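You operate a simulated robot arm through the tools that you are given. There is no shell and no other tool.

You run a simulated robot arm. Do the job below in one go: nothing can be reset, and whatever is moved stays where it is left.

JOB
Zero the display, then test the mounted shock at the test card's speed.
Fine: zero with the lower pin out, push it home before the run. Finish with the crank at the bottom and the power off.
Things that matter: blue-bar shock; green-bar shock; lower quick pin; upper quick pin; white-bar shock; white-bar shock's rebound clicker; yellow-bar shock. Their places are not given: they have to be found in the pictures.

Only the result counts: the job must be done as asked and must still hold three seconds after the hand-in. Knocking over, shifting, dropping, spilling or breaking anything else fails it.

ROBOT AND FRAMES
A 7-joint arm with a two-finger parallel gripper, fixed in place. Base frame: the origin is at the foot of the arm, x ahead of it, y to its left, z up. Readings come in mm, rad, newtons and seconds.
Its first joint turns from -2.304 to 2.304 rad. Payload 3.91 kg.
Tool frame: the origin (TCP) lies between the finger pads and is the grasp point; the fingertips stand 30 mm ahead of it; z points along the fingers, y is the line along which they close. The gripper opens to 110 mm. The fingers are 20 mm wide and 10 mm thick; the gripper's body (48 by 112 mm) begins 55 mm behind the TCP.
Orientation is that of the tool frame in the base frame, as a unit quaternion [x, y, z, w]. With the fingers straight down and closing along the base's y, the tool's x points along the base's -x, its y along +y and its z along -z.

CONTROLS
- The arm moves only by the tool step_arm. Its argument "series" is a list of rows, each an object of numbers (a shift or turn left out is 0, a gripper value left out holds the last): "dx", "dy", "dz": the shift along the tool's x, y, z in units of 20 mm (1.0 is 20 mm); "wx", "wy", "wz": the turn, a rotation vector about the tool's x, y, z in units of 5 degrees (1.0 is 5 degrees). In form: [{"dx": .., "dy": .., "dz": .., "wx": .., "wy": .., "wz": ..}, ...]. A call has 1 to 20 rows; each row shifts and turns the commanded pose from where the row before left it, along the tool's axes as they then stand. "grip" is the closure, from 0 (fully open) to 1 (shut), set as the call begins (left out, the last holds). A call with a number of a shift or a turn outside -1 to 1 is refused whole. Rows are played at 5 a second. More than 50 mm and 0.15 rad between two rows, or a gripper value outside its range, and nothing of the call is played. Where a pose cannot be reached the arm comes as near as it can. A force on the tool above 40 N (or 10 N above the force at the start of the call, whichever is more), or a blocked arm, ends the call early, and 0.2 s more pass. The fingers move at their own pace (about 108 mm/s each) and stop on an object; they squeeze with about 23 N. The grip force told is the motor's: it shows also when the fingers shut on nothing. Time passes only in rows, and 0.2 s behind the last, so rows that do not move let the fingers close. The reply holds the time, the measured pose of the TCP, the force on the tool along the base axes, the opening and the grip force, in the units named above and with some noise, with the torque about the TCP (base axes, N m) and any sound that the robot's microphone picked up, and new pictures: "show" is both (left out), scene, wrist or none.
- Cameras (640 x 400 px; columns grow to the right, rows downward): "scene" is fixed at [402, -498.4, 1725]; the picture's right is [0.99, 0.12, 0.00], its down [0.06, -0.55, -0.83] and it looks along [-0.10, 0.83, -0.55] (base axes); focal length 345 px, centre (320, 200). "wrist" rides on the gripper at [72, 17, -104] in the tool frame; the picture's right is [-0.23, 0.97, 0.00], its down [-0.76, -0.18, -0.62] and it looks along [-0.61, -0.14, 0.78] (tool axes); focal length 222 px, centre (320, 200).
- probe_pixels(camera, pixels): for up to 12 pixels [column, row] of the newest picture of that camera ("zoom" is the newest enlarged one), the place [x, y, z] in the base frame of the surface seen there, good to about 2 mm. No time passes.
- zoom(camera, box): a new picture of the part [left, top, right, bottom] of that camera's present view, enlarged. No time passes.
- finish_job(): hands the job in; it is judged then, once.

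Leave the gripper open and the arm clear of the work at the hand-in unless told otherwise.

The tools are called after "Call:" as name(argument=value, ...) on one line, values as JSON. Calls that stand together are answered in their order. step_arm: Moves the arm, as the interface text tells. Its arguments: {"type":"object","properties":{"series":{"type":"array","items":{"type":"object","properties":{"dx":{"type":"number"},"dy":{"type":"number"},"dz":{"type":"number"},"wx":{"type":"number"},"wy":{"type":"number"},"wz":{"type":"number"}}}},"grip":{"type":"number"},"show":{"type":"string","enum":["both","scene","wrist","none"]}},"required":["series"]} The other tools are called the same way: probe_pixels (camera, pixels) gives the place of the surface under pixels of a picture; zoom (camera, box) takes an enlarged picture of a part of a camera's view; finish_job () hands the job in.

At the start:

```text
time: 0.0
tcp_pos: [204.3, 505.1, 1329.7]
ee_rot: [-0.001, 1.0, 0.0, 0.0]
ft_force: [-1.1, 0.1, -0.5]
wrist_torque: [-0.01, 0.0, 0.02]
grip_width: 109.7
grip_force: 0.0
```

scene: 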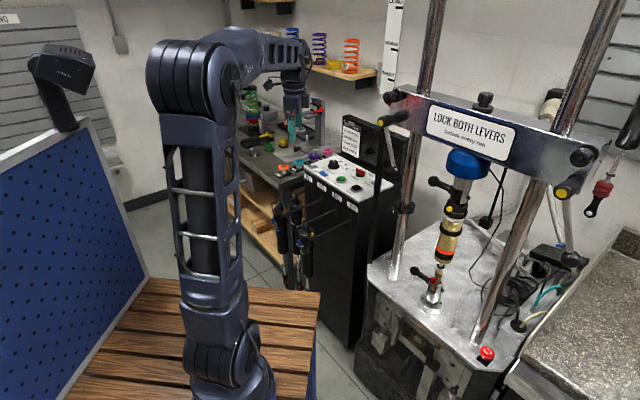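
wrist: 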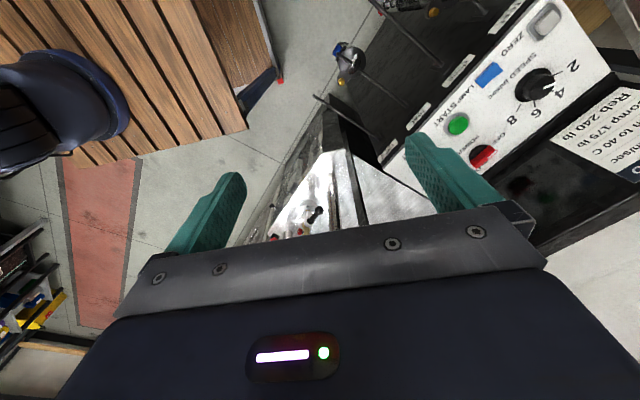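

I see a shock dyno on the right (crossbar "LOCK BOTH LEVERS"), a control cabinet at about (345,180) with knob, buttons and display, and a bench behind the arm. I'll zoom in on these before moving.

Call:
zoom(camera="scene", box=[290, 100, 410, 220])

Call:
zoom(camera="scene", box=[370, 80, 620, 240])

Call:
zoom(camera="scene", box=[360, 220, 520, 380])

Call:
zoom(camera="wrist", box=[300, 0, 640, 220])

```text
3.33 times, centred on (350, 160) of scene
```

zoom: 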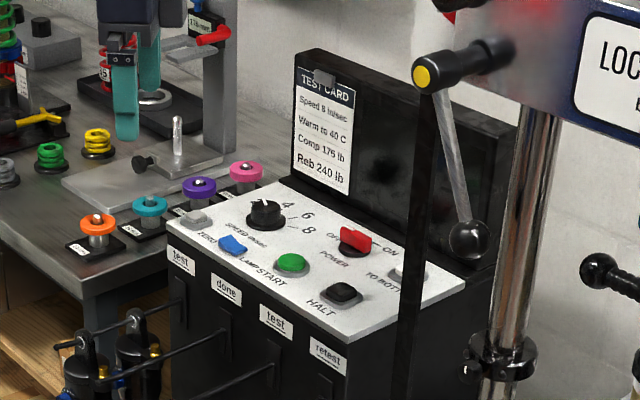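

```text
2.50 times, centred on (495, 160) of scene
```

zoom: 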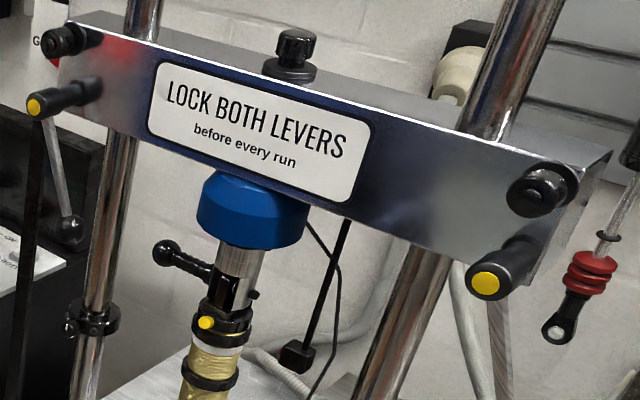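

```text
2.50 times, centred on (440, 300) of scene
```

zoom: 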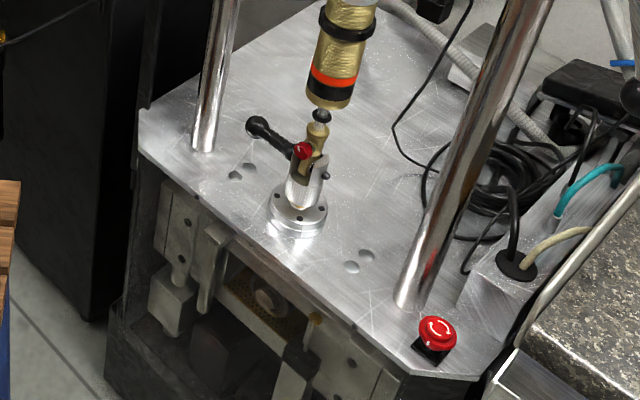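

```text
1.82 times, centred on (470, 110) of wrist
```

zoom: 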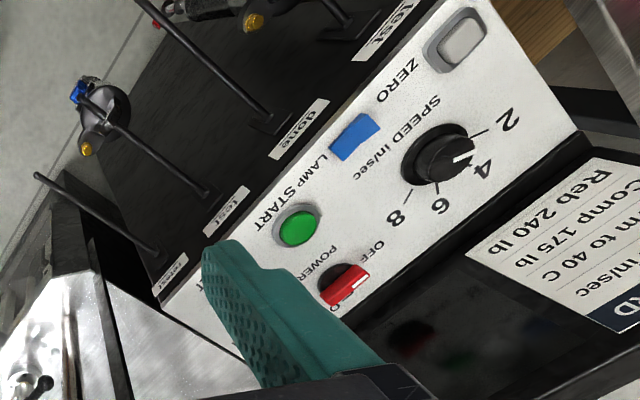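

The panel has ZERO, SPEED, LAMP, START, POWER, HALT and TO BOTTOM controls. I'll read the test card and look at the levers, the panel, the pins and the hanging shocks more closely.

Call:
zoom(camera="scene", box=[338, 110, 388, 150])

Call:
zoom(camera="scene", box=[315, 150, 385, 200])

Call:
zoom(camera="scene", box=[415, 150, 515, 230])

Call:
zoom(camera="scene", box=[400, 220, 480, 320])

Call:
zoom(camera="scene", box=[260, 170, 360, 290])

Call:
zoom(camera="scene", box=[370, 80, 440, 180])

Call:
zoom(camera="scene", box=[540, 130, 640, 280])

Call:
zoom(camera="scene", box=[230, 60, 340, 200])

```text
10.00 times, centred on (363, 130) of scene
```

zoom: 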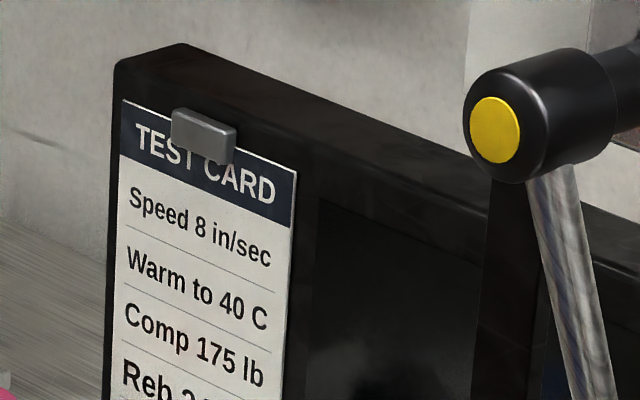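

```text
8.00 times, centred on (350, 175) of scene
```

zoom: 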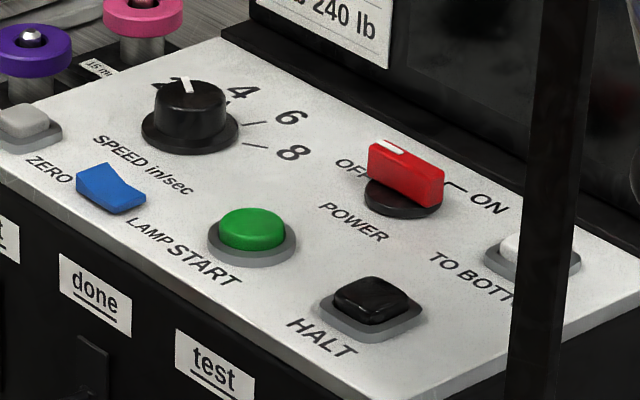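

```text
5.00 times, centred on (465, 190) of scene
```

zoom: 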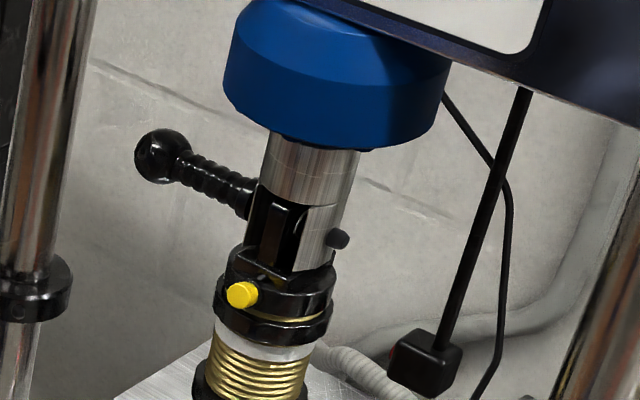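

```text
4.00 times, centred on (440, 270) of scene
```

zoom: 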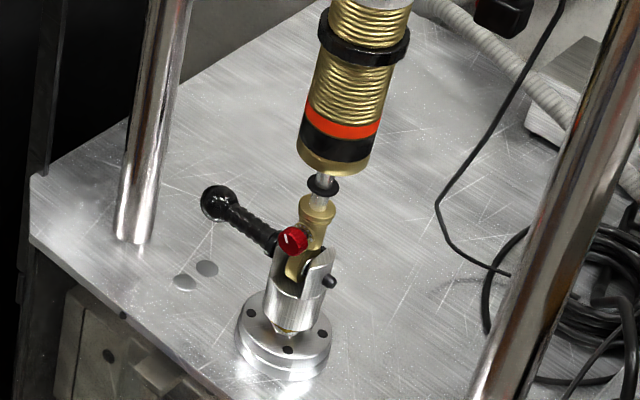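

```text
3.33 times, centred on (310, 230) of scene
```

zoom: 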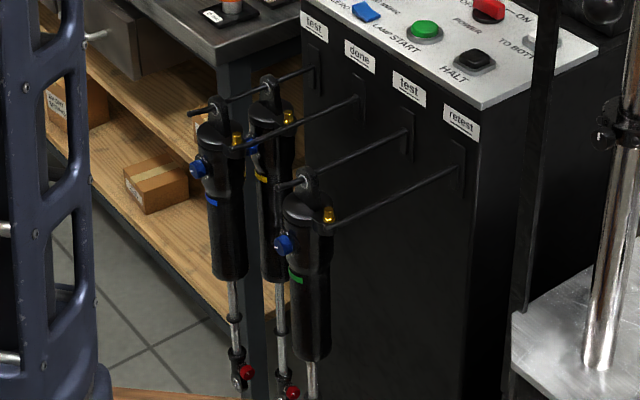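

```text
4.00 times, centred on (405, 130) of scene
```

zoom: 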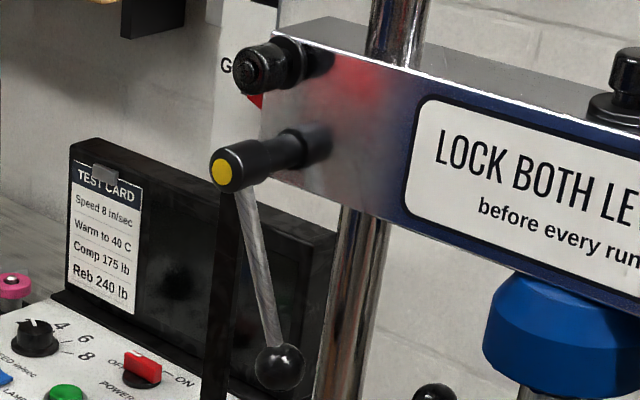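

```text
2.67 times, centred on (590, 205) of scene
```

zoom: 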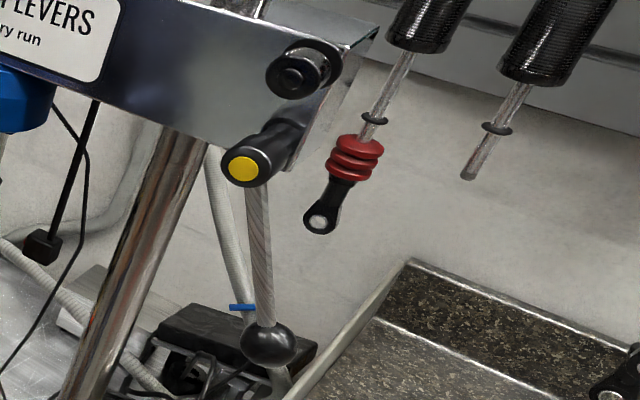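

```text
2.86 times, centred on (285, 130) of scene
```

zoom: 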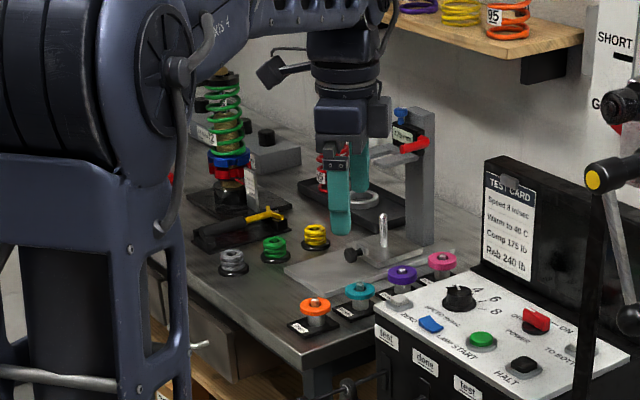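

The test card reads Speed 8 in/sec, Warm to 40 C, Comp 175 lb, Reb 240 lb. The display is dark, so the power is off. I'll probe the places of the controls, pins, levers and shocks.

Call:
probe_pixels(camera="scene", pixels=[[339, 162], [339, 176], [365, 171], [362, 187], [378, 181], [318, 165], [330, 174], [334, 166], [347, 125], [370, 135], [345, 167], [357, 171]])

Call:
probe_pixels(camera="scene", pixels=[[433, 182], [445, 190], [469, 198], [427, 271], [436, 277], [441, 280], [387, 118], [398, 172], [567, 192], [563, 263], [486, 354], [434, 300]])

Call:
zoom(camera="scene", box=[380, 0, 420, 100])

Call:
zoom(camera="scene", box=[330, 155, 370, 180])

```text
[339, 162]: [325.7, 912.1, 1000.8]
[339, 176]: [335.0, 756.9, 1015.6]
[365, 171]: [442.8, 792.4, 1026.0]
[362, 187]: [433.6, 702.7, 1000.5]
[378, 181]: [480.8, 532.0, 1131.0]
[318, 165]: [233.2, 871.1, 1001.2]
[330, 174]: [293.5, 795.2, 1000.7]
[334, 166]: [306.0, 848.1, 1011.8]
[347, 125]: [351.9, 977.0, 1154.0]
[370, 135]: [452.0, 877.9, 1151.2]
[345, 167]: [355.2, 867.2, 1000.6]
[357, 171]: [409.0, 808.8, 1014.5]
```

```text
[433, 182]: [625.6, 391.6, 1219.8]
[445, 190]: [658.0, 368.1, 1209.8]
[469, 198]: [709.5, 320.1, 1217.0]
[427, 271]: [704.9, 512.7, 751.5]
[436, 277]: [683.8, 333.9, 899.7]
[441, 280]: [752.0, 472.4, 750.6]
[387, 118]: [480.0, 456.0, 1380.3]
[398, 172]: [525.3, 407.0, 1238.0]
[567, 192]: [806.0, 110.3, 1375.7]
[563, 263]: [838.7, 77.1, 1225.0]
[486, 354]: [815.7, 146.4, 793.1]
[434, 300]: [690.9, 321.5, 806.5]
```

```text
4.00 times, centred on (400, 50) of scene
```

zoom: 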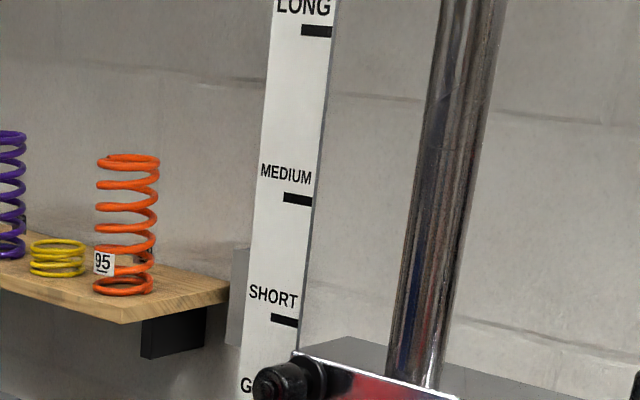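

```text
16.00 times, centred on (350, 168) of scene
```

zoom: 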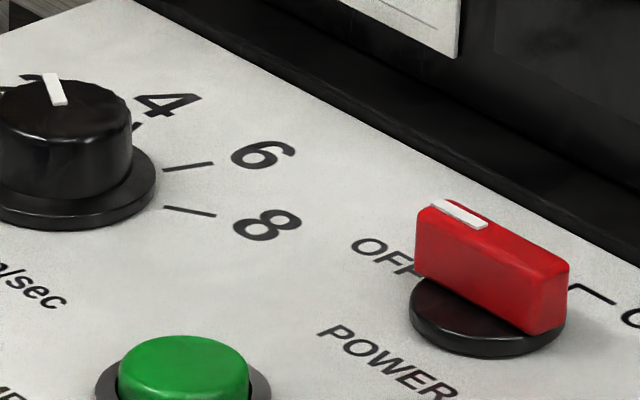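

The panel surface is flat at about z=1000, and the cabinet and dyno stand about 48° rotated. Next I'll probe the pin handles (ball at about (414,271) low, (434,181) high) and compare the lock levers.

Call:
probe_pixels(camera="scene", pixels=[[414, 270], [419, 274], [423, 276], [428, 279], [433, 280], [442, 290], [431, 283], [434, 181], [440, 185], [446, 188], [468, 197], [450, 193]])

Call:
probe_pixels(camera="scene", pixels=[[394, 171], [391, 155], [388, 140], [385, 123], [393, 115], [564, 258], [563, 240], [562, 220], [561, 188], [573, 180], [387, 96], [579, 155]])

Call:
zoom(camera="scene", box=[375, 85, 415, 110])

Call:
zoom(camera="scene", box=[535, 140, 615, 200])

Call:
zoom(camera="scene", box=[410, 260, 460, 300])

Call:
zoom(camera="scene", box=[465, 335, 505, 370])

```text
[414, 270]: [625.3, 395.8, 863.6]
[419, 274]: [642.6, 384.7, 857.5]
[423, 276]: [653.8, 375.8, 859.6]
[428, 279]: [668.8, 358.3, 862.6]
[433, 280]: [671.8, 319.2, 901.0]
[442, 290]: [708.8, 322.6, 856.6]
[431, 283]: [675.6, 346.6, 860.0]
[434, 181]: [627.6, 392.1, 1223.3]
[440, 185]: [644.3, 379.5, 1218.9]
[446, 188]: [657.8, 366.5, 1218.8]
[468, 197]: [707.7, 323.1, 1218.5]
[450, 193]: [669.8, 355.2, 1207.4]
```

```text
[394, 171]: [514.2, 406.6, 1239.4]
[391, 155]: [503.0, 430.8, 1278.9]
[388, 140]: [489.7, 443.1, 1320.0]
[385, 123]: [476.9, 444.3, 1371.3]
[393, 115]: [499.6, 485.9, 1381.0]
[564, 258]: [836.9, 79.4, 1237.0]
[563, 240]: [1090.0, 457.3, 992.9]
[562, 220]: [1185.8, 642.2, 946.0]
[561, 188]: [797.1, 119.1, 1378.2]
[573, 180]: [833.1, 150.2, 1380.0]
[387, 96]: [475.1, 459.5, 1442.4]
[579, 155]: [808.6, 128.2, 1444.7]
```

```text
16.00 times, centred on (395, 98) of scene
```

zoom: 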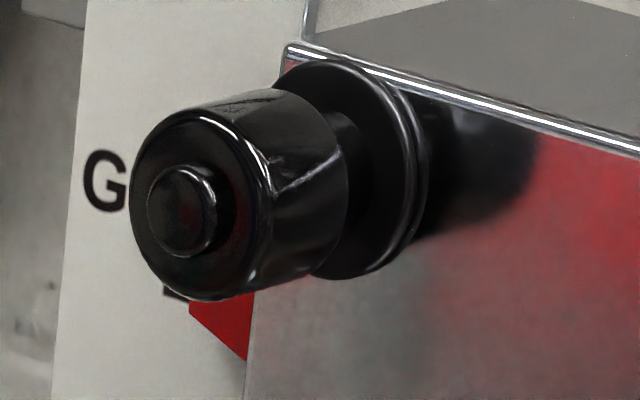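

```text
6.67 times, centred on (575, 170) of scene
```

zoom: 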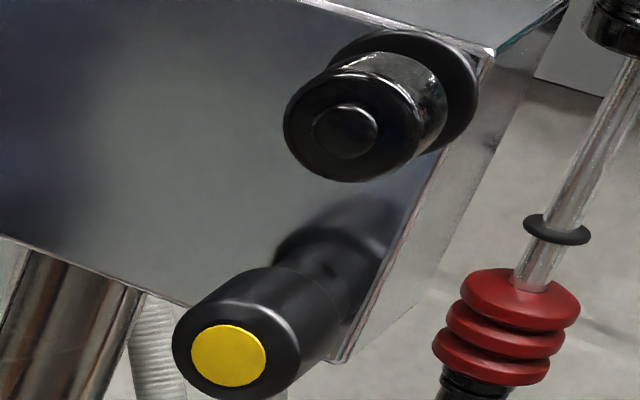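

```text
10.00 times, centred on (435, 280) of scene
```

zoom: 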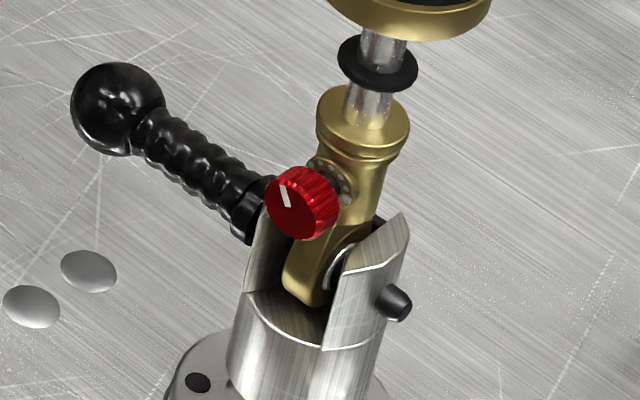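

```text
11.43 times, centred on (485, 352) of scene
```

zoom: 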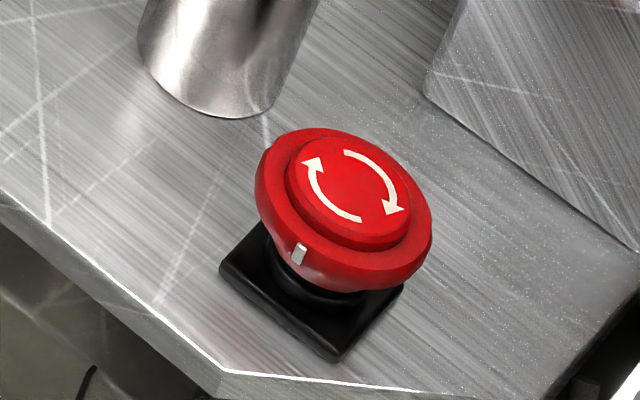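

Both levers hang down at about the same slant, and the lower pin is fully in with its tip showing at (442,290). I'll move above the front of the panel and turn the wrist camera to face it.

Call:
step_arm(series=[{"dx": -0.5, "dy": 0.9, "dz": 0.3}, {"dx": -0.5, "dy": 0.9, "dz": 0.3}, {"dx": -0.5, "dy": 0.9, "dz": 0.3}, {"dx": -0.5, "dy": 0.9, "dz": 0.3}, {"dx": -0.5, "dy": 0.9, "dz": 0.3}, {"dx": -0.5, "dy": 0.9, "dz": 0.3}, {"dx": -0.5, "dy": 0.9, "dz": 0.3}, {"dx": -0.5, "dy": 0.9, "dz": 0.3}, {"wz": -0.97}, {"wz": -0.97}, {"wz": -0.97}, {"wz": -0.97}, {"wz": -0.97}, {"wz": -0.97}, {"wz": -0.97}, {"wz": -0.97}, {"wz": -0.97}], grip=0)

```text
time: 3.6
tcp_pos: [285.0, 649.6, 1280.3]
ee_rot: [-0.373, 0.928, 0.0, 0.001]
ft_force: [1.0, -1.4, 0.6]
wrist_torque: [0.01, 0.01, 0.0]
grip_width: 110.2
grip_force: 0.0
```

scene: 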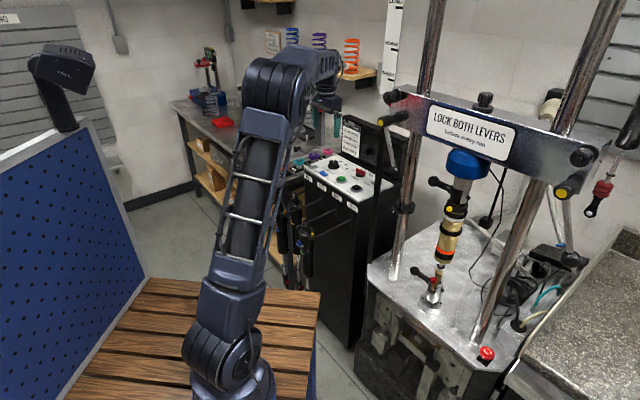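
wrist: 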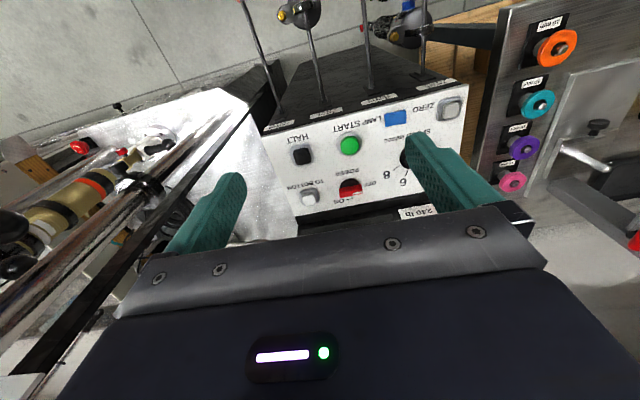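

The wrist camera now sees the panel upside down, with the controls between (260,80) and (470,210). I'll zoom in to read the knob positions.

Call:
zoom(camera="wrist", box=[260, 80, 480, 220])

Call:
zoom(camera="scene", box=[300, 80, 420, 200])

Call:
probe_pixels(camera="wrist", pixels=[[450, 107], [396, 119], [350, 145], [303, 156], [309, 194], [349, 186], [344, 190], [360, 186], [407, 158], [440, 125], [290, 130], [430, 180]])

```text
2.86 times, centred on (370, 150) of wrist
```

zoom: 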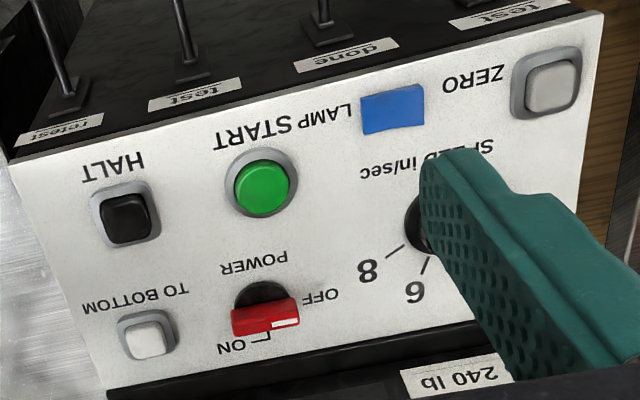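

```text
3.33 times, centred on (360, 140) of scene
```

zoom: 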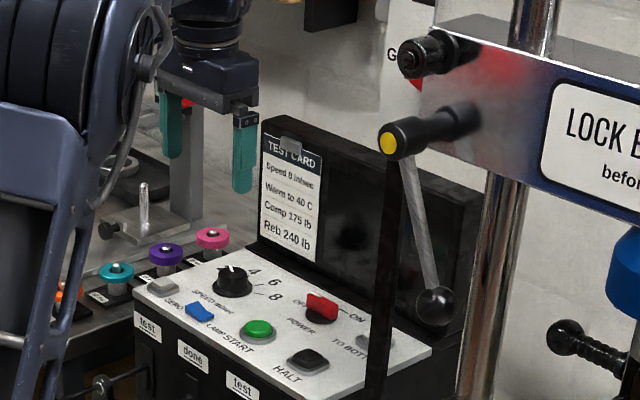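

```text
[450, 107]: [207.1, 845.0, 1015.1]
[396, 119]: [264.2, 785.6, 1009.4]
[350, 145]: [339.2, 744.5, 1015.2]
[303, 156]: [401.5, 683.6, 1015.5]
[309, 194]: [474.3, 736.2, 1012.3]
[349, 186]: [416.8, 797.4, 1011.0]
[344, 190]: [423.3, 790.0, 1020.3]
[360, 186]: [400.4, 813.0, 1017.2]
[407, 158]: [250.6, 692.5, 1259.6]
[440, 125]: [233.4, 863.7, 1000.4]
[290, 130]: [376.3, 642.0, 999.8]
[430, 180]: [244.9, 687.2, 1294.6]
```

The power knob's white mark points to OFF on the panel's left, and the ON tick is at its back, a quarter turn clockwise. I'll probe panel edges and the screen for clearance.

Call:
probe_pixels(camera="zoom", pixels=[[254, 250], [232, 283], [310, 222], [282, 327], [357, 350], [320, 298]])

Call:
probe_pixels(camera="scene", pixels=[[345, 117], [358, 122], [370, 127], [345, 150], [360, 160], [372, 166], [330, 168], [318, 170], [350, 190], [364, 196], [330, 157], [368, 168]])

Call:
probe_pixels(camera="wrist", pixels=[[266, 137], [465, 88], [350, 115], [300, 216], [360, 207], [352, 200], [364, 184], [340, 191], [345, 180], [356, 183], [330, 213], [457, 120]])

```text
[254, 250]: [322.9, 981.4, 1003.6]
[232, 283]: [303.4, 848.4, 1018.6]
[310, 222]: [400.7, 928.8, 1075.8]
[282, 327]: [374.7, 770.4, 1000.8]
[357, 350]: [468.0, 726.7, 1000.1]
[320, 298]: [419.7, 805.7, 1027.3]
```

```text
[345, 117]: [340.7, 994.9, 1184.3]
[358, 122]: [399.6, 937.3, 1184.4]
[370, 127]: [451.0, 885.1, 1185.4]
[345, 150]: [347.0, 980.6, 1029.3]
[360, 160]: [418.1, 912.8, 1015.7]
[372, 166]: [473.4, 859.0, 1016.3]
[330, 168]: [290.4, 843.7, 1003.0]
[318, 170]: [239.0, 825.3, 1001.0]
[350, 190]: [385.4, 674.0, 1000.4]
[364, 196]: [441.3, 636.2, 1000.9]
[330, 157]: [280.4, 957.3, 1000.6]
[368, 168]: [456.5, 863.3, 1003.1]
```

```text
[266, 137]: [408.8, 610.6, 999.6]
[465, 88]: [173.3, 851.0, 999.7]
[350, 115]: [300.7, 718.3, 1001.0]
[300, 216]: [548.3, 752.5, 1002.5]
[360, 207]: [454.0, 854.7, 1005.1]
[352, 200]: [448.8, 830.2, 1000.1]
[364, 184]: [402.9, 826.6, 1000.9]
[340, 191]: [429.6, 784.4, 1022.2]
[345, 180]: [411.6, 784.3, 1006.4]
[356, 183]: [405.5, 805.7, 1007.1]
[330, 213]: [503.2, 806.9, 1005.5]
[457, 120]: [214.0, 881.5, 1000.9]
```

The panel axes are now clear: right is about (0.70,-0.71) and back is about (0.71,0.70). The power knob is near (419,800) with its top at z≈1027. I'll move over it, still high.

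Call:
step_arm(series=[{"dx": -0.84, "dy": 0.066, "dz": 0.4}, {"dx": -0.84, "dy": 0.066, "dz": 0.4}, {"dx": -0.84, "dy": 0.066, "dz": 0.4}, {"dx": -0.84, "dy": 0.066, "dz": 0.4}, {"dx": -0.84, "dy": 0.066, "dz": 0.4}, {"dx": -0.84, "dy": 0.066, "dz": 0.4}, {"dx": -0.84, "dy": 0.066, "dz": 0.4}, {"dx": -0.84, "dy": 0.066, "dz": 0.4}, {"dx": -0.84, "dy": 0.066, "dz": 0.4}, {"dx": -0.84, "dy": 0.066, "dz": 0.4}, {"dx": -0.84, "dy": 0.066, "dz": 0.4}, {"dx": -0.84, "dy": 0.066, "dz": 0.4}], show="none")

Call:
step_arm(series=[{"wz": -1}, {"wz": -1}, {"wz": -1}, {"wz": -1}, {"wz": -1}, {"wz": -1}, {"wz": -1}, {"wz": -1}, {"wz": -1}, {"wz": -1}, {"wz": -1}, {"wz": -1}, {"wz": -1}, {"wz": -1}, {"wz": -1}, {"wz": -1}, {"wz": -1}, {"wz": -1}], grip=0.5)

```text
time: 6.2
tcp_pos: [419.5, 800.4, 1186.8]
ee_rot: [-0.373, 0.928, 0.0, 0.0]
ft_force: [0.1, -1.0, 0.9]
wrist_torque: [0.05, -0.01, -0.01]
grip_width: 110.1
grip_force: 0.1
```

```text
time: 10.0
tcp_pos: [418.7, 800.3, 1184.1]
ee_rot: [0.92, -0.392, 0.0, 0.0]
ft_force: [0.2, -0.7, 0.2]
wrist_torque: [0.0, 0.04, 0.02]
grip_width: 54.8
grip_force: 0.1
```

scene: 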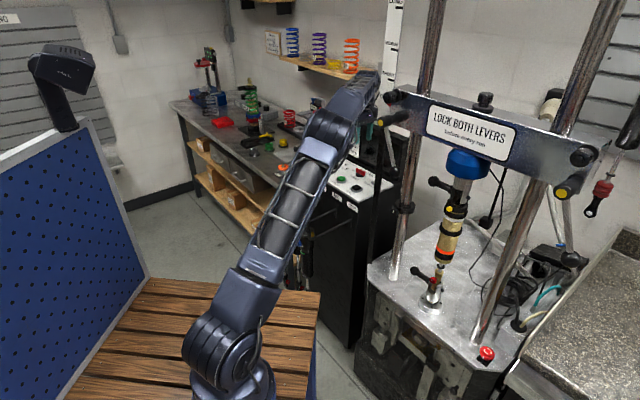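
wrist: 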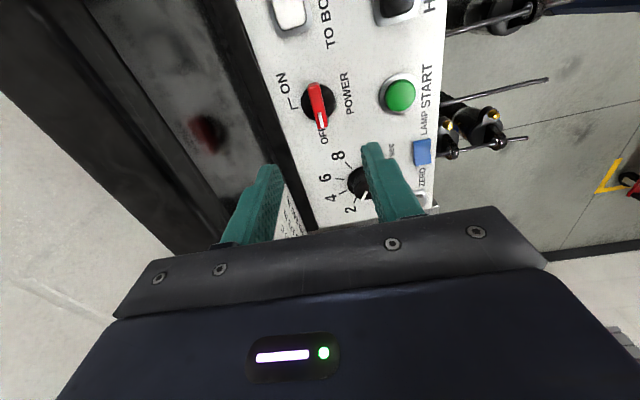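

I have a good view now: the power knob is at (318,105) and the speed knob at about (360,185). I'll zoom in and probe both.

Call:
zoom(camera="wrist", box=[260, 50, 460, 230])

Call:
probe_pixels(camera="wrist", pixels=[[313, 88], [318, 105], [321, 122], [308, 106], [329, 100], [319, 82], [288, 101], [335, 158], [326, 178], [331, 197], [350, 209], [358, 182]])

```text
2.22 times, centred on (360, 140) of wrist
```

zoom: 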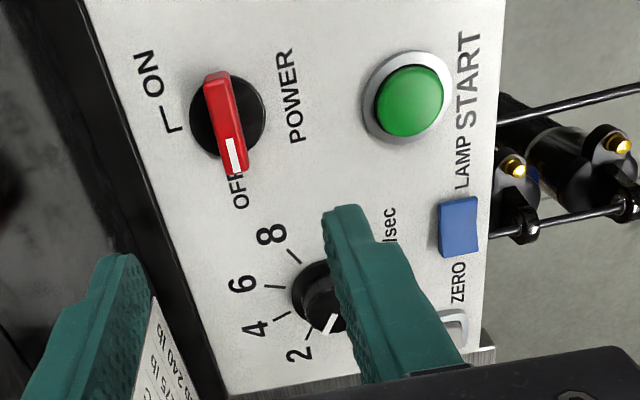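

```text
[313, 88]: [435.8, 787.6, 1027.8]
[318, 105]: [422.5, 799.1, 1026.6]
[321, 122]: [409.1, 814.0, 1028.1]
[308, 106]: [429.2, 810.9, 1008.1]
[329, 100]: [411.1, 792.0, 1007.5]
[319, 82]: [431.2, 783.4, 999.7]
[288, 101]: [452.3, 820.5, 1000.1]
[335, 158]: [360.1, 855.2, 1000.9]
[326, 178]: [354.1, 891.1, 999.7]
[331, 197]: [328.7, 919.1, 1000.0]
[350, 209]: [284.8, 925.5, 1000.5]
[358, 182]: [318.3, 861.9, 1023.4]
```

The power bar is centred at about (421,801), about 40 mm long, top at z=1028, and lies along the panel's right direction. I'll go down around it with the fingers 55 mm apart.

Call:
step_arm(series=[{"dx": 0.05, "dy": -0.1, "dz": 0.9}, {"dz": 0.9}, {"dz": 0.9}, {"dz": 0.9}, {"dz": 0.9}, {"dz": 0.9}, {"dz": 0.9}, {"dz": 0.85}])

```text
time: 11.8
tcp_pos: [423.5, 800.6, 1042.4]
ee_rot: [0.919, -0.393, 0.0, 0.0]
ft_force: [0.7, 0.1, 0.4]
wrist_torque: [0.0, 0.0, -0.01]
grip_width: 55.3
grip_force: 0.1
```

scene: 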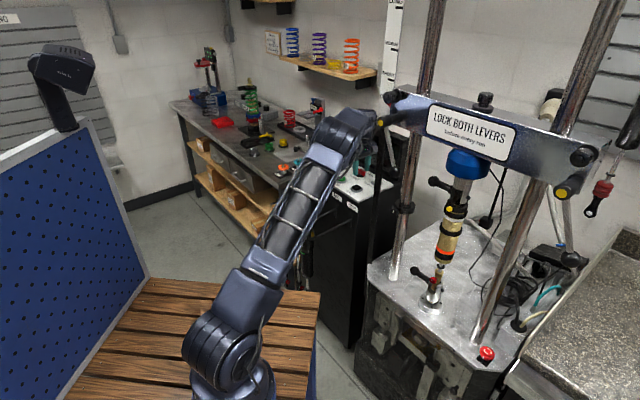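
wrist: 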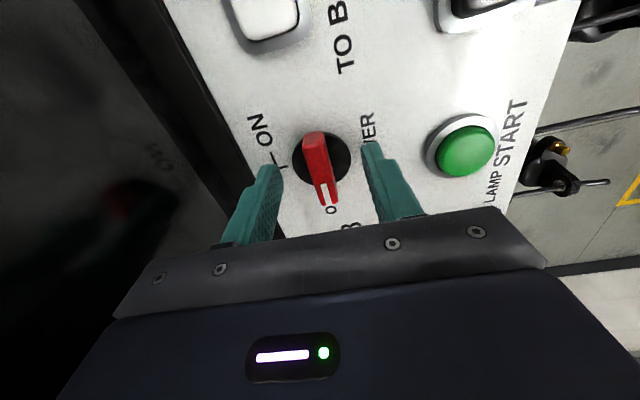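

The bar sits between the fingertips. I'll close on it without moving the arm.

Call:
step_arm(series=[{}, {}, {}, {}], grip=1, show="wrist")

```text
time: 12.8
tcp_pos: [422.7, 801.2, 1042.2]
ee_rot: [0.919, -0.394, 0.0, 0.0]
ft_force: [-4.7, -6.9, -0.7]
wrist_torque: [-0.21, -0.02, 0.01]
grip_width: 13.3
grip_force: 45.1
```

wrist: 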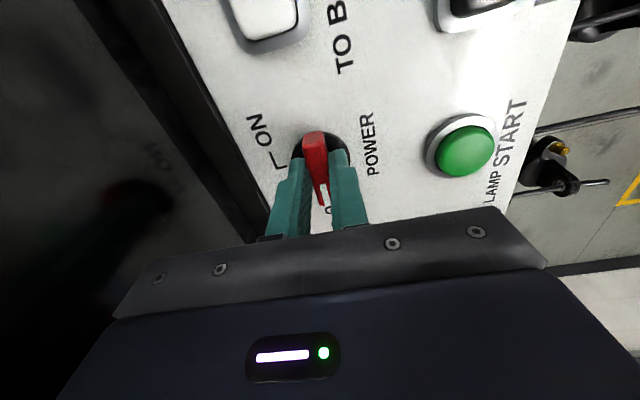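

The grip holds at 13 mm width with an 8 N side push toward the panel front, so I'll shift about 1 mm and turn clockwise a quarter turn to ON.

Call:
step_arm(series=[{"dy": 0.06}, {"wz": 1}, {"wz": 1}, {"wz": 1}, {"wz": 1}, {"wz": 1}, {"wz": 1}, {"wz": 1}, {"wz": 1}, {"wz": 1}, {"wz": 1}, {"wz": 1}, {"wz": 1}, {"wz": 1}, {"wz": 1}, {"wz": 1}, {"wz": 1}, {"wz": 1}])

```text
time: 16.6
tcp_pos: [418.4, 801.5, 1041.8]
ee_rot: [-0.413, 0.911, 0.0, -0.001]
ft_force: [-22.8, -9.7, 1.7]
wrist_torque: [-0.98, 0.99, 0.0]
grip_width: 13.3
grip_force: 44.8
```

scene: 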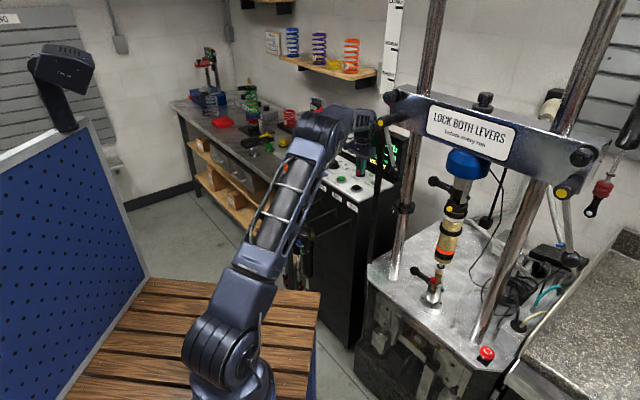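
wrist: 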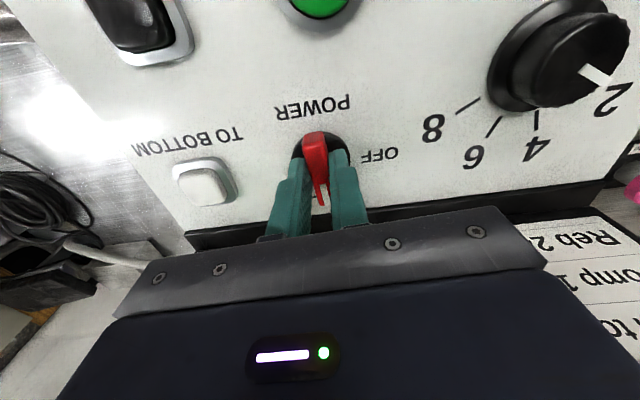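

The display has lit up, so the power is on. I'll let go of the knob and look at the display.

Call:
step_arm(series=[{}, {}, {}], grip=0.5)

Call:
zoom(camera="scene", box=[340, 120, 430, 200])

Call:
zoom(camera="wrist", box=[260, 0, 640, 240])

```text
time: 17.4
tcp_pos: [420.7, 801.5, 1042.8]
ee_rot: [-0.413, 0.911, 0.0, 0.0]
ft_force: [-1.0, -0.1, 0.1]
wrist_torque: [0.02, -0.04, -0.03]
grip_width: 55.1
grip_force: 0.0
```

scene: 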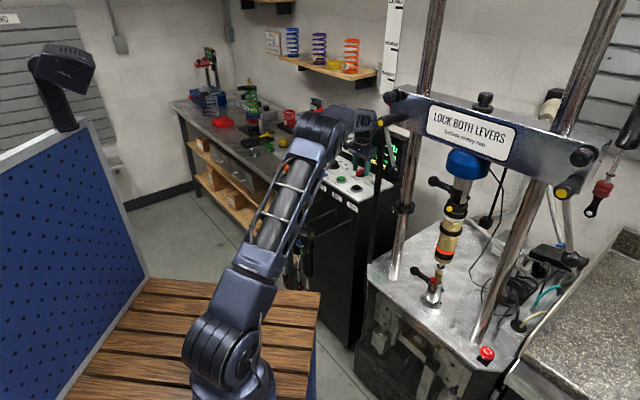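
wrist: 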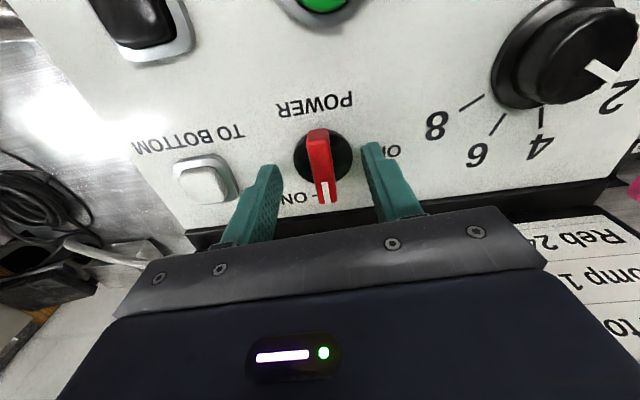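

```text
5.00 times, centred on (385, 160) of scene
```

zoom: 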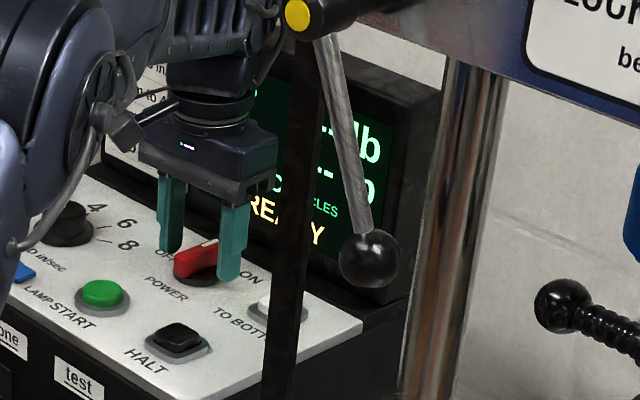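

```text
1.67 times, centred on (450, 120) of wrist
```

zoom: 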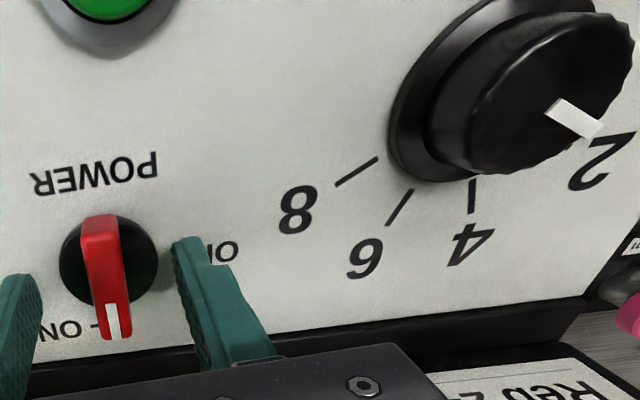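

Power is on and the display shows READY. Next is the speed knob, so I'll rise and look at it from above.

Call:
step_arm(series=[{"dz": -1}, {"dz": -1}, {"dz": -1}, {"dz": -1}, {"dz": -1}, {"dz": -1}, {"dz": -1}, {"dz": -1}])

Call:
zoom(camera="wrist", box=[360, 80, 520, 200])

Call:
zoom(camera="scene", box=[340, 120, 430, 200])

```text
time: 19.2
tcp_pos: [419.6, 800.1, 1202.4]
ee_rot: [-0.413, 0.911, 0.0, 0.0]
ft_force: [-0.7, -0.4, -0.6]
wrist_torque: [-0.02, -0.05, 0.03]
grip_width: 55.1
grip_force: 0.0
```

scene: 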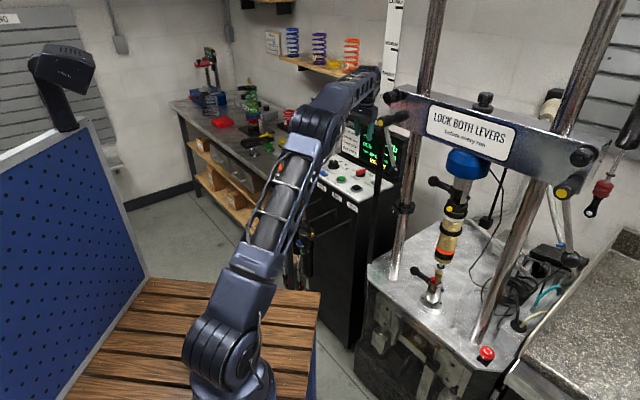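
wrist: 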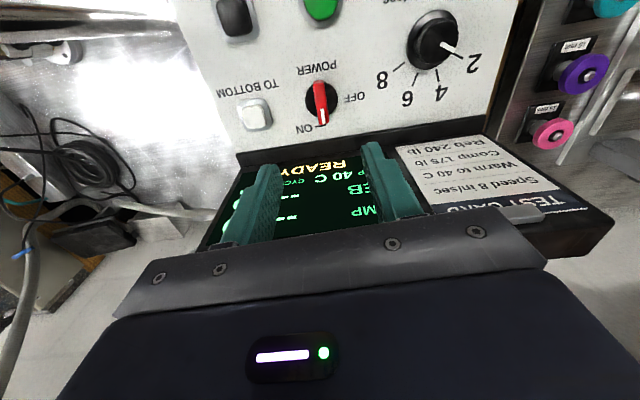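

```text
3.33 times, centred on (440, 140) of wrist
```

zoom: 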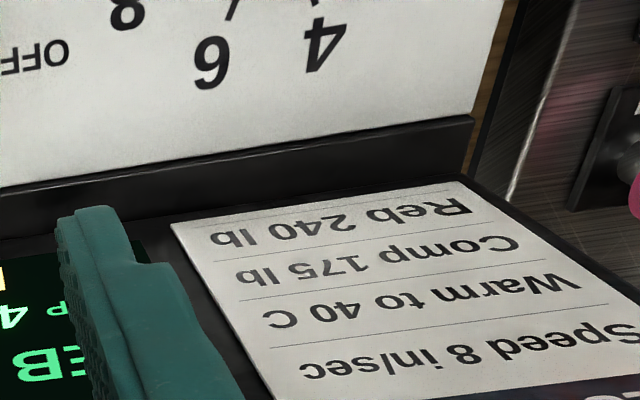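

```text
5.00 times, centred on (385, 160) of scene
```

zoom: 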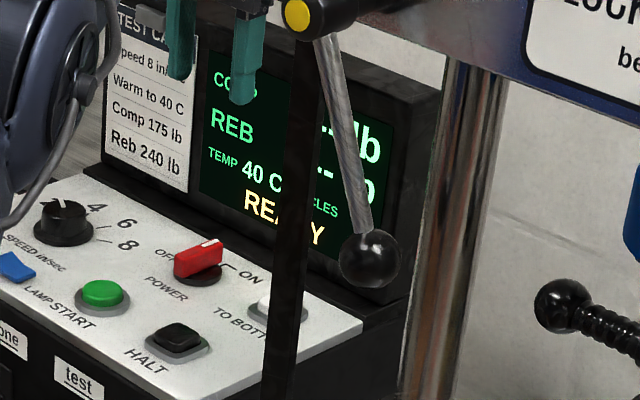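

The display reads COMP --, REB --, TEMP 40 C, READY, so the shock is already warm. I'll zoom on the speed knob at (433,42).

Call:
zoom(camera="wrist", box=[360, 0, 520, 110])

Call:
probe_pixels(camera="wrist", pixels=[[430, 45], [418, 40], [440, 26], [452, 46], [459, 54], [436, 73], [417, 76], [402, 66], [436, 42], [425, 63], [412, 36], [430, 15]])

```text
3.64 times, centred on (440, 55) of wrist
```

zoom: 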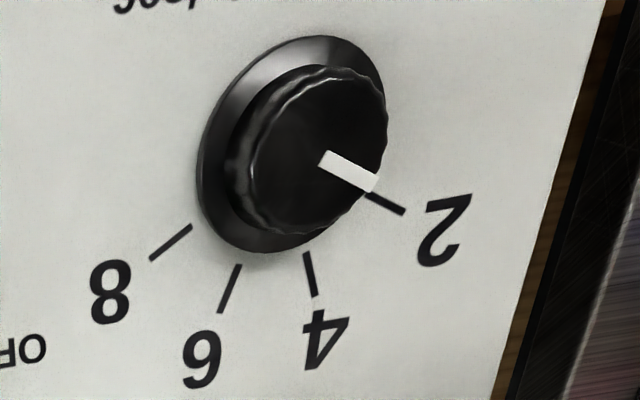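

```text
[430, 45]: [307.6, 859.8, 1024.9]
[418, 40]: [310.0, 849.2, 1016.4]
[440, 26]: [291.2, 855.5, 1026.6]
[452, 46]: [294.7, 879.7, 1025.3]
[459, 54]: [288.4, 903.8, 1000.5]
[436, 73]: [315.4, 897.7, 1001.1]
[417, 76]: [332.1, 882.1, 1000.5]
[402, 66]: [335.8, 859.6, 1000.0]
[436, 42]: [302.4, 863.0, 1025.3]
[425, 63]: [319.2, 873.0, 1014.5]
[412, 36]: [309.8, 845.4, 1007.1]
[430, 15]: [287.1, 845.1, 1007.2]
```

Ticks for 2, 4, 6 and 8 are about 40° apart, the pointer is at 2, and the knob centre is at about (301.5, 868.5). Getting to 8 takes about 120° clockwise. I'll move over the knob and wind the wrist back first.

Call:
step_arm(series=[{"dx": 0.165, "dy": 0.837, "dz": 0.5}, {"dx": 0.165, "dy": 0.837, "dz": 0.5}, {"dx": 0.165, "dy": 0.837, "dz": 0.5}, {"dx": 0.165, "dy": 0.837, "dz": 0.5}, {"dx": 0.165, "dy": 0.837, "dz": 0.5}, {"dx": 0.165, "dy": 0.837, "dz": 0.5}, {"dx": 0.165, "dy": 0.837, "dz": 0.5}, {"dx": 0.165, "dy": 0.837, "dz": 0.5}, {"wz": -1}, {"wz": -1}, {"wz": -1}, {"wz": -1}, {"wz": -1}, {"wz": -1}, {"wz": -1}, {"wz": -1}, {"wz": -1}, {"wz": -1}, {"wz": -1}], grip=0.4, show="none")

Call:
step_arm(series=[{"wz": -1}, {"wz": -1}, {"wz": -1}, {"wz": -1}, {"wz": -1}, {"wz": -1}])

```text
time: 23.2
tcp_pos: [301.2, 868.7, 1123.1]
ee_rot: [0.787, -0.617, 0.0, 0.001]
ft_force: [0.1, -0.7, -1.0]
wrist_torque: [0.02, 0.03, 0.02]
grip_width: 66.2
grip_force: 0.0
```

```text
time: 24.6
tcp_pos: [303.0, 869.2, 1121.7]
ee_rot: [0.92, -0.393, 0.001, 0.0]
ft_force: [0.5, 1.1, -0.3]
wrist_torque: [0.02, -0.01, -0.01]
grip_width: 66.1
grip_force: 0.0
```

scene: 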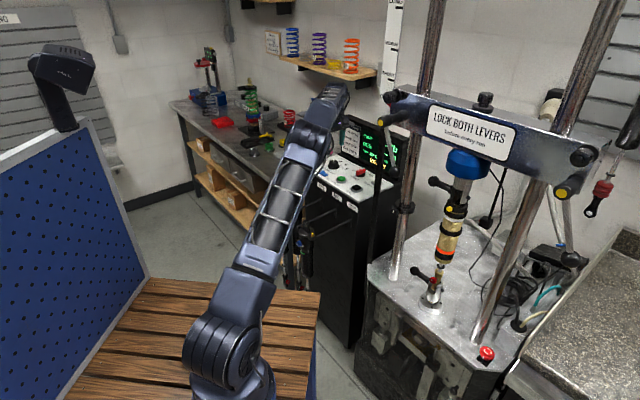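
wrist: 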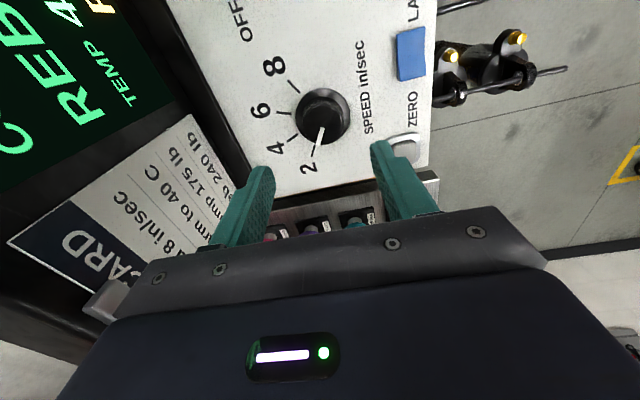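

The knob sits at (322,117), just ahead of the fingers. I'll check its centre from this angle.

Call:
zoom(camera="wrist", box=[250, 40, 410, 190])

Call:
probe_pixels(camera="wrist", pixels=[[307, 122], [341, 122], [322, 105], [323, 142], [322, 124], [318, 142], [296, 85], [276, 113], [291, 137], [314, 155]])

```text
2.67 times, centred on (330, 115) of wrist
```

zoom: 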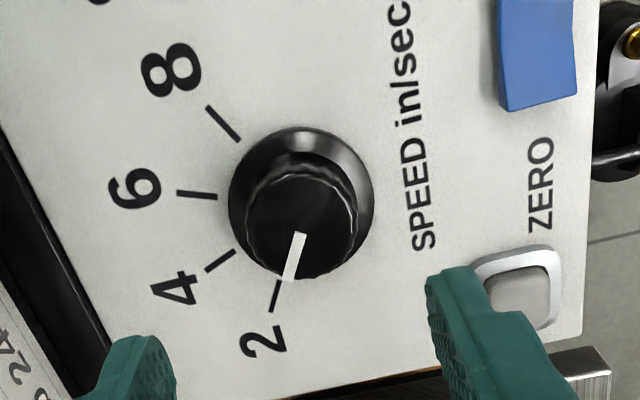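

```text
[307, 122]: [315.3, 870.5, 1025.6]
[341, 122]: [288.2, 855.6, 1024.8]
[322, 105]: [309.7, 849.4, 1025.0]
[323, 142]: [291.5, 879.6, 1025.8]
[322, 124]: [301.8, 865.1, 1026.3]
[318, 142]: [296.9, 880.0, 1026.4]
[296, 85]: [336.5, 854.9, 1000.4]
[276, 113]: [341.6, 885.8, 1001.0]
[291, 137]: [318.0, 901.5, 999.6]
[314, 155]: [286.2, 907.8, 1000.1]
```

The knob centre is about (301.5,865.5) with its top at z=1026. I'll lower around it and close.

Call:
step_arm(series=[{"dx": 0.115, "dy": 0.11, "dz": 0.8}, {"dz": 0.8}, {"dz": 0.8}, {"dz": 0.8}, {"dz": 0.8}], show="wrist")

Call:
step_arm(series=[{}, {}, {}, {}], grip=1, show="wrist")

```text
time: 25.8
tcp_pos: [302.9, 866.0, 1041.9]
ee_rot: [0.919, -0.393, 0.0, -0.001]
ft_force: [0.7, -1.1, 0.8]
wrist_torque: [0.04, -0.01, -0.05]
grip_width: 66.3
grip_force: 0.0
```

wrist: 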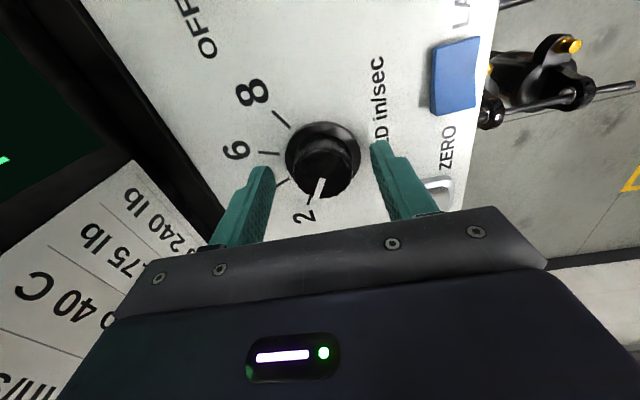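

```text
time: 26.8
tcp_pos: [301.6, 864.6, 1041.4]
ee_rot: [0.92, -0.392, 0.0, 0.001]
ft_force: [-13.8, -22.7, -3.8]
wrist_torque: [-0.83, 0.4, 0.04]
grip_width: 39.5
grip_force: 44.2
```

wrist: 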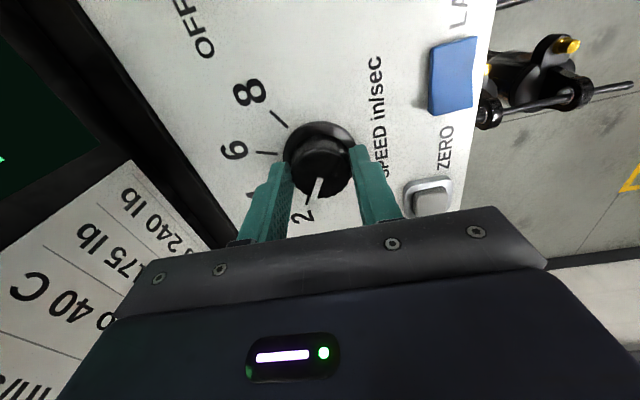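

The knob is held at 39.5 mm width, and a 26 N side force shows I'm about 2 mm too far back. I'll shift forward 2 mm to relax it and then turn 90° clockwise.

Call:
step_arm(series=[{"dy": 0.1}, {}], show="none")

Call:
step_arm(series=[{"wz": 1}, {"wz": 1}, {"wz": 1}, {"wz": 1}, {"wz": 1}, {"wz": 1}, {"wz": 1}, {"wz": 1}, {"wz": 1}, {"wz": 1}, {"wz": 1}, {"wz": 1}], show="wrist")

```text
time: 27.4
tcp_pos: [302.0, 864.4, 1042.0]
ee_rot: [0.919, -0.393, 0.0, -0.002]
ft_force: [-2.6, 14.2, -6.6]
wrist_torque: [0.83, 0.02, 0.04]
grip_width: 39.2
grip_force: 45.3
```

```text
time: 30.0
tcp_pos: [299.2, 863.9, 1042.3]
ee_rot: [-0.599, 0.8, 0.0, 0.0]
ft_force: [-22.1, 0.1, -7.8]
wrist_torque: [-0.35, 0.85, 0.06]
grip_width: 39.2
grip_force: 44.8
```

wrist: 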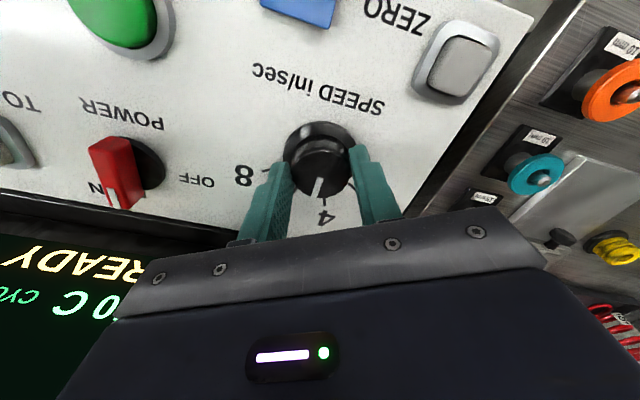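

The knob is following the wrist. I'll ease the side force and turn the remaining 60°.

Call:
step_arm(series=[{"dy": 0.06}, {"wz": 1}, {"wz": 1}, {"wz": 1}, {"wz": 1}, {"wz": 1}, {"wz": 1}, {"wz": 1}, {"wz": 1}, {"wz": 1}, {"wz": 1}, {"wz": 1}, {"wz": 1}], show="wrist")

Call:
zoom(camera="scene", box=[310, 140, 390, 200])

```text
time: 32.8
tcp_pos: [297.2, 865.7, 1041.6]
ee_rot: [-0.136, 0.991, 0.001, 0.001]
ft_force: [-2.5, 9.7, -2.9]
wrist_torque: [0.55, -0.17, 0.02]
grip_width: 39.4
grip_force: 45.0
stopped in row 13: the force on the tool passed its limit at 41 N (the readings are from after the stop); the commanded pose is now the measured one
```

wrist: 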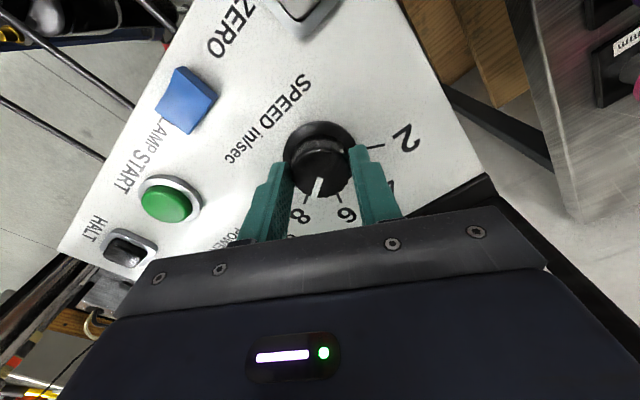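

```text
6.67 times, centred on (350, 170) of scene
```

zoom: 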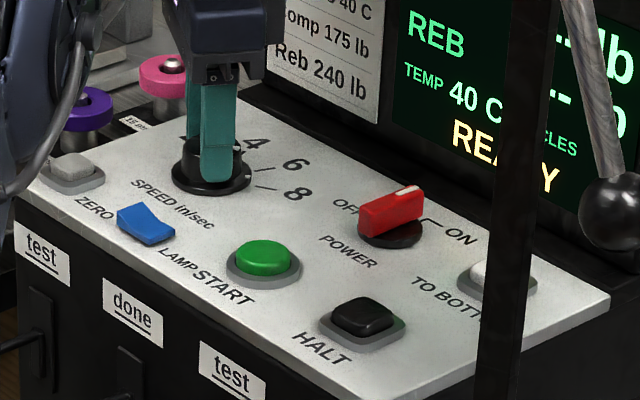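

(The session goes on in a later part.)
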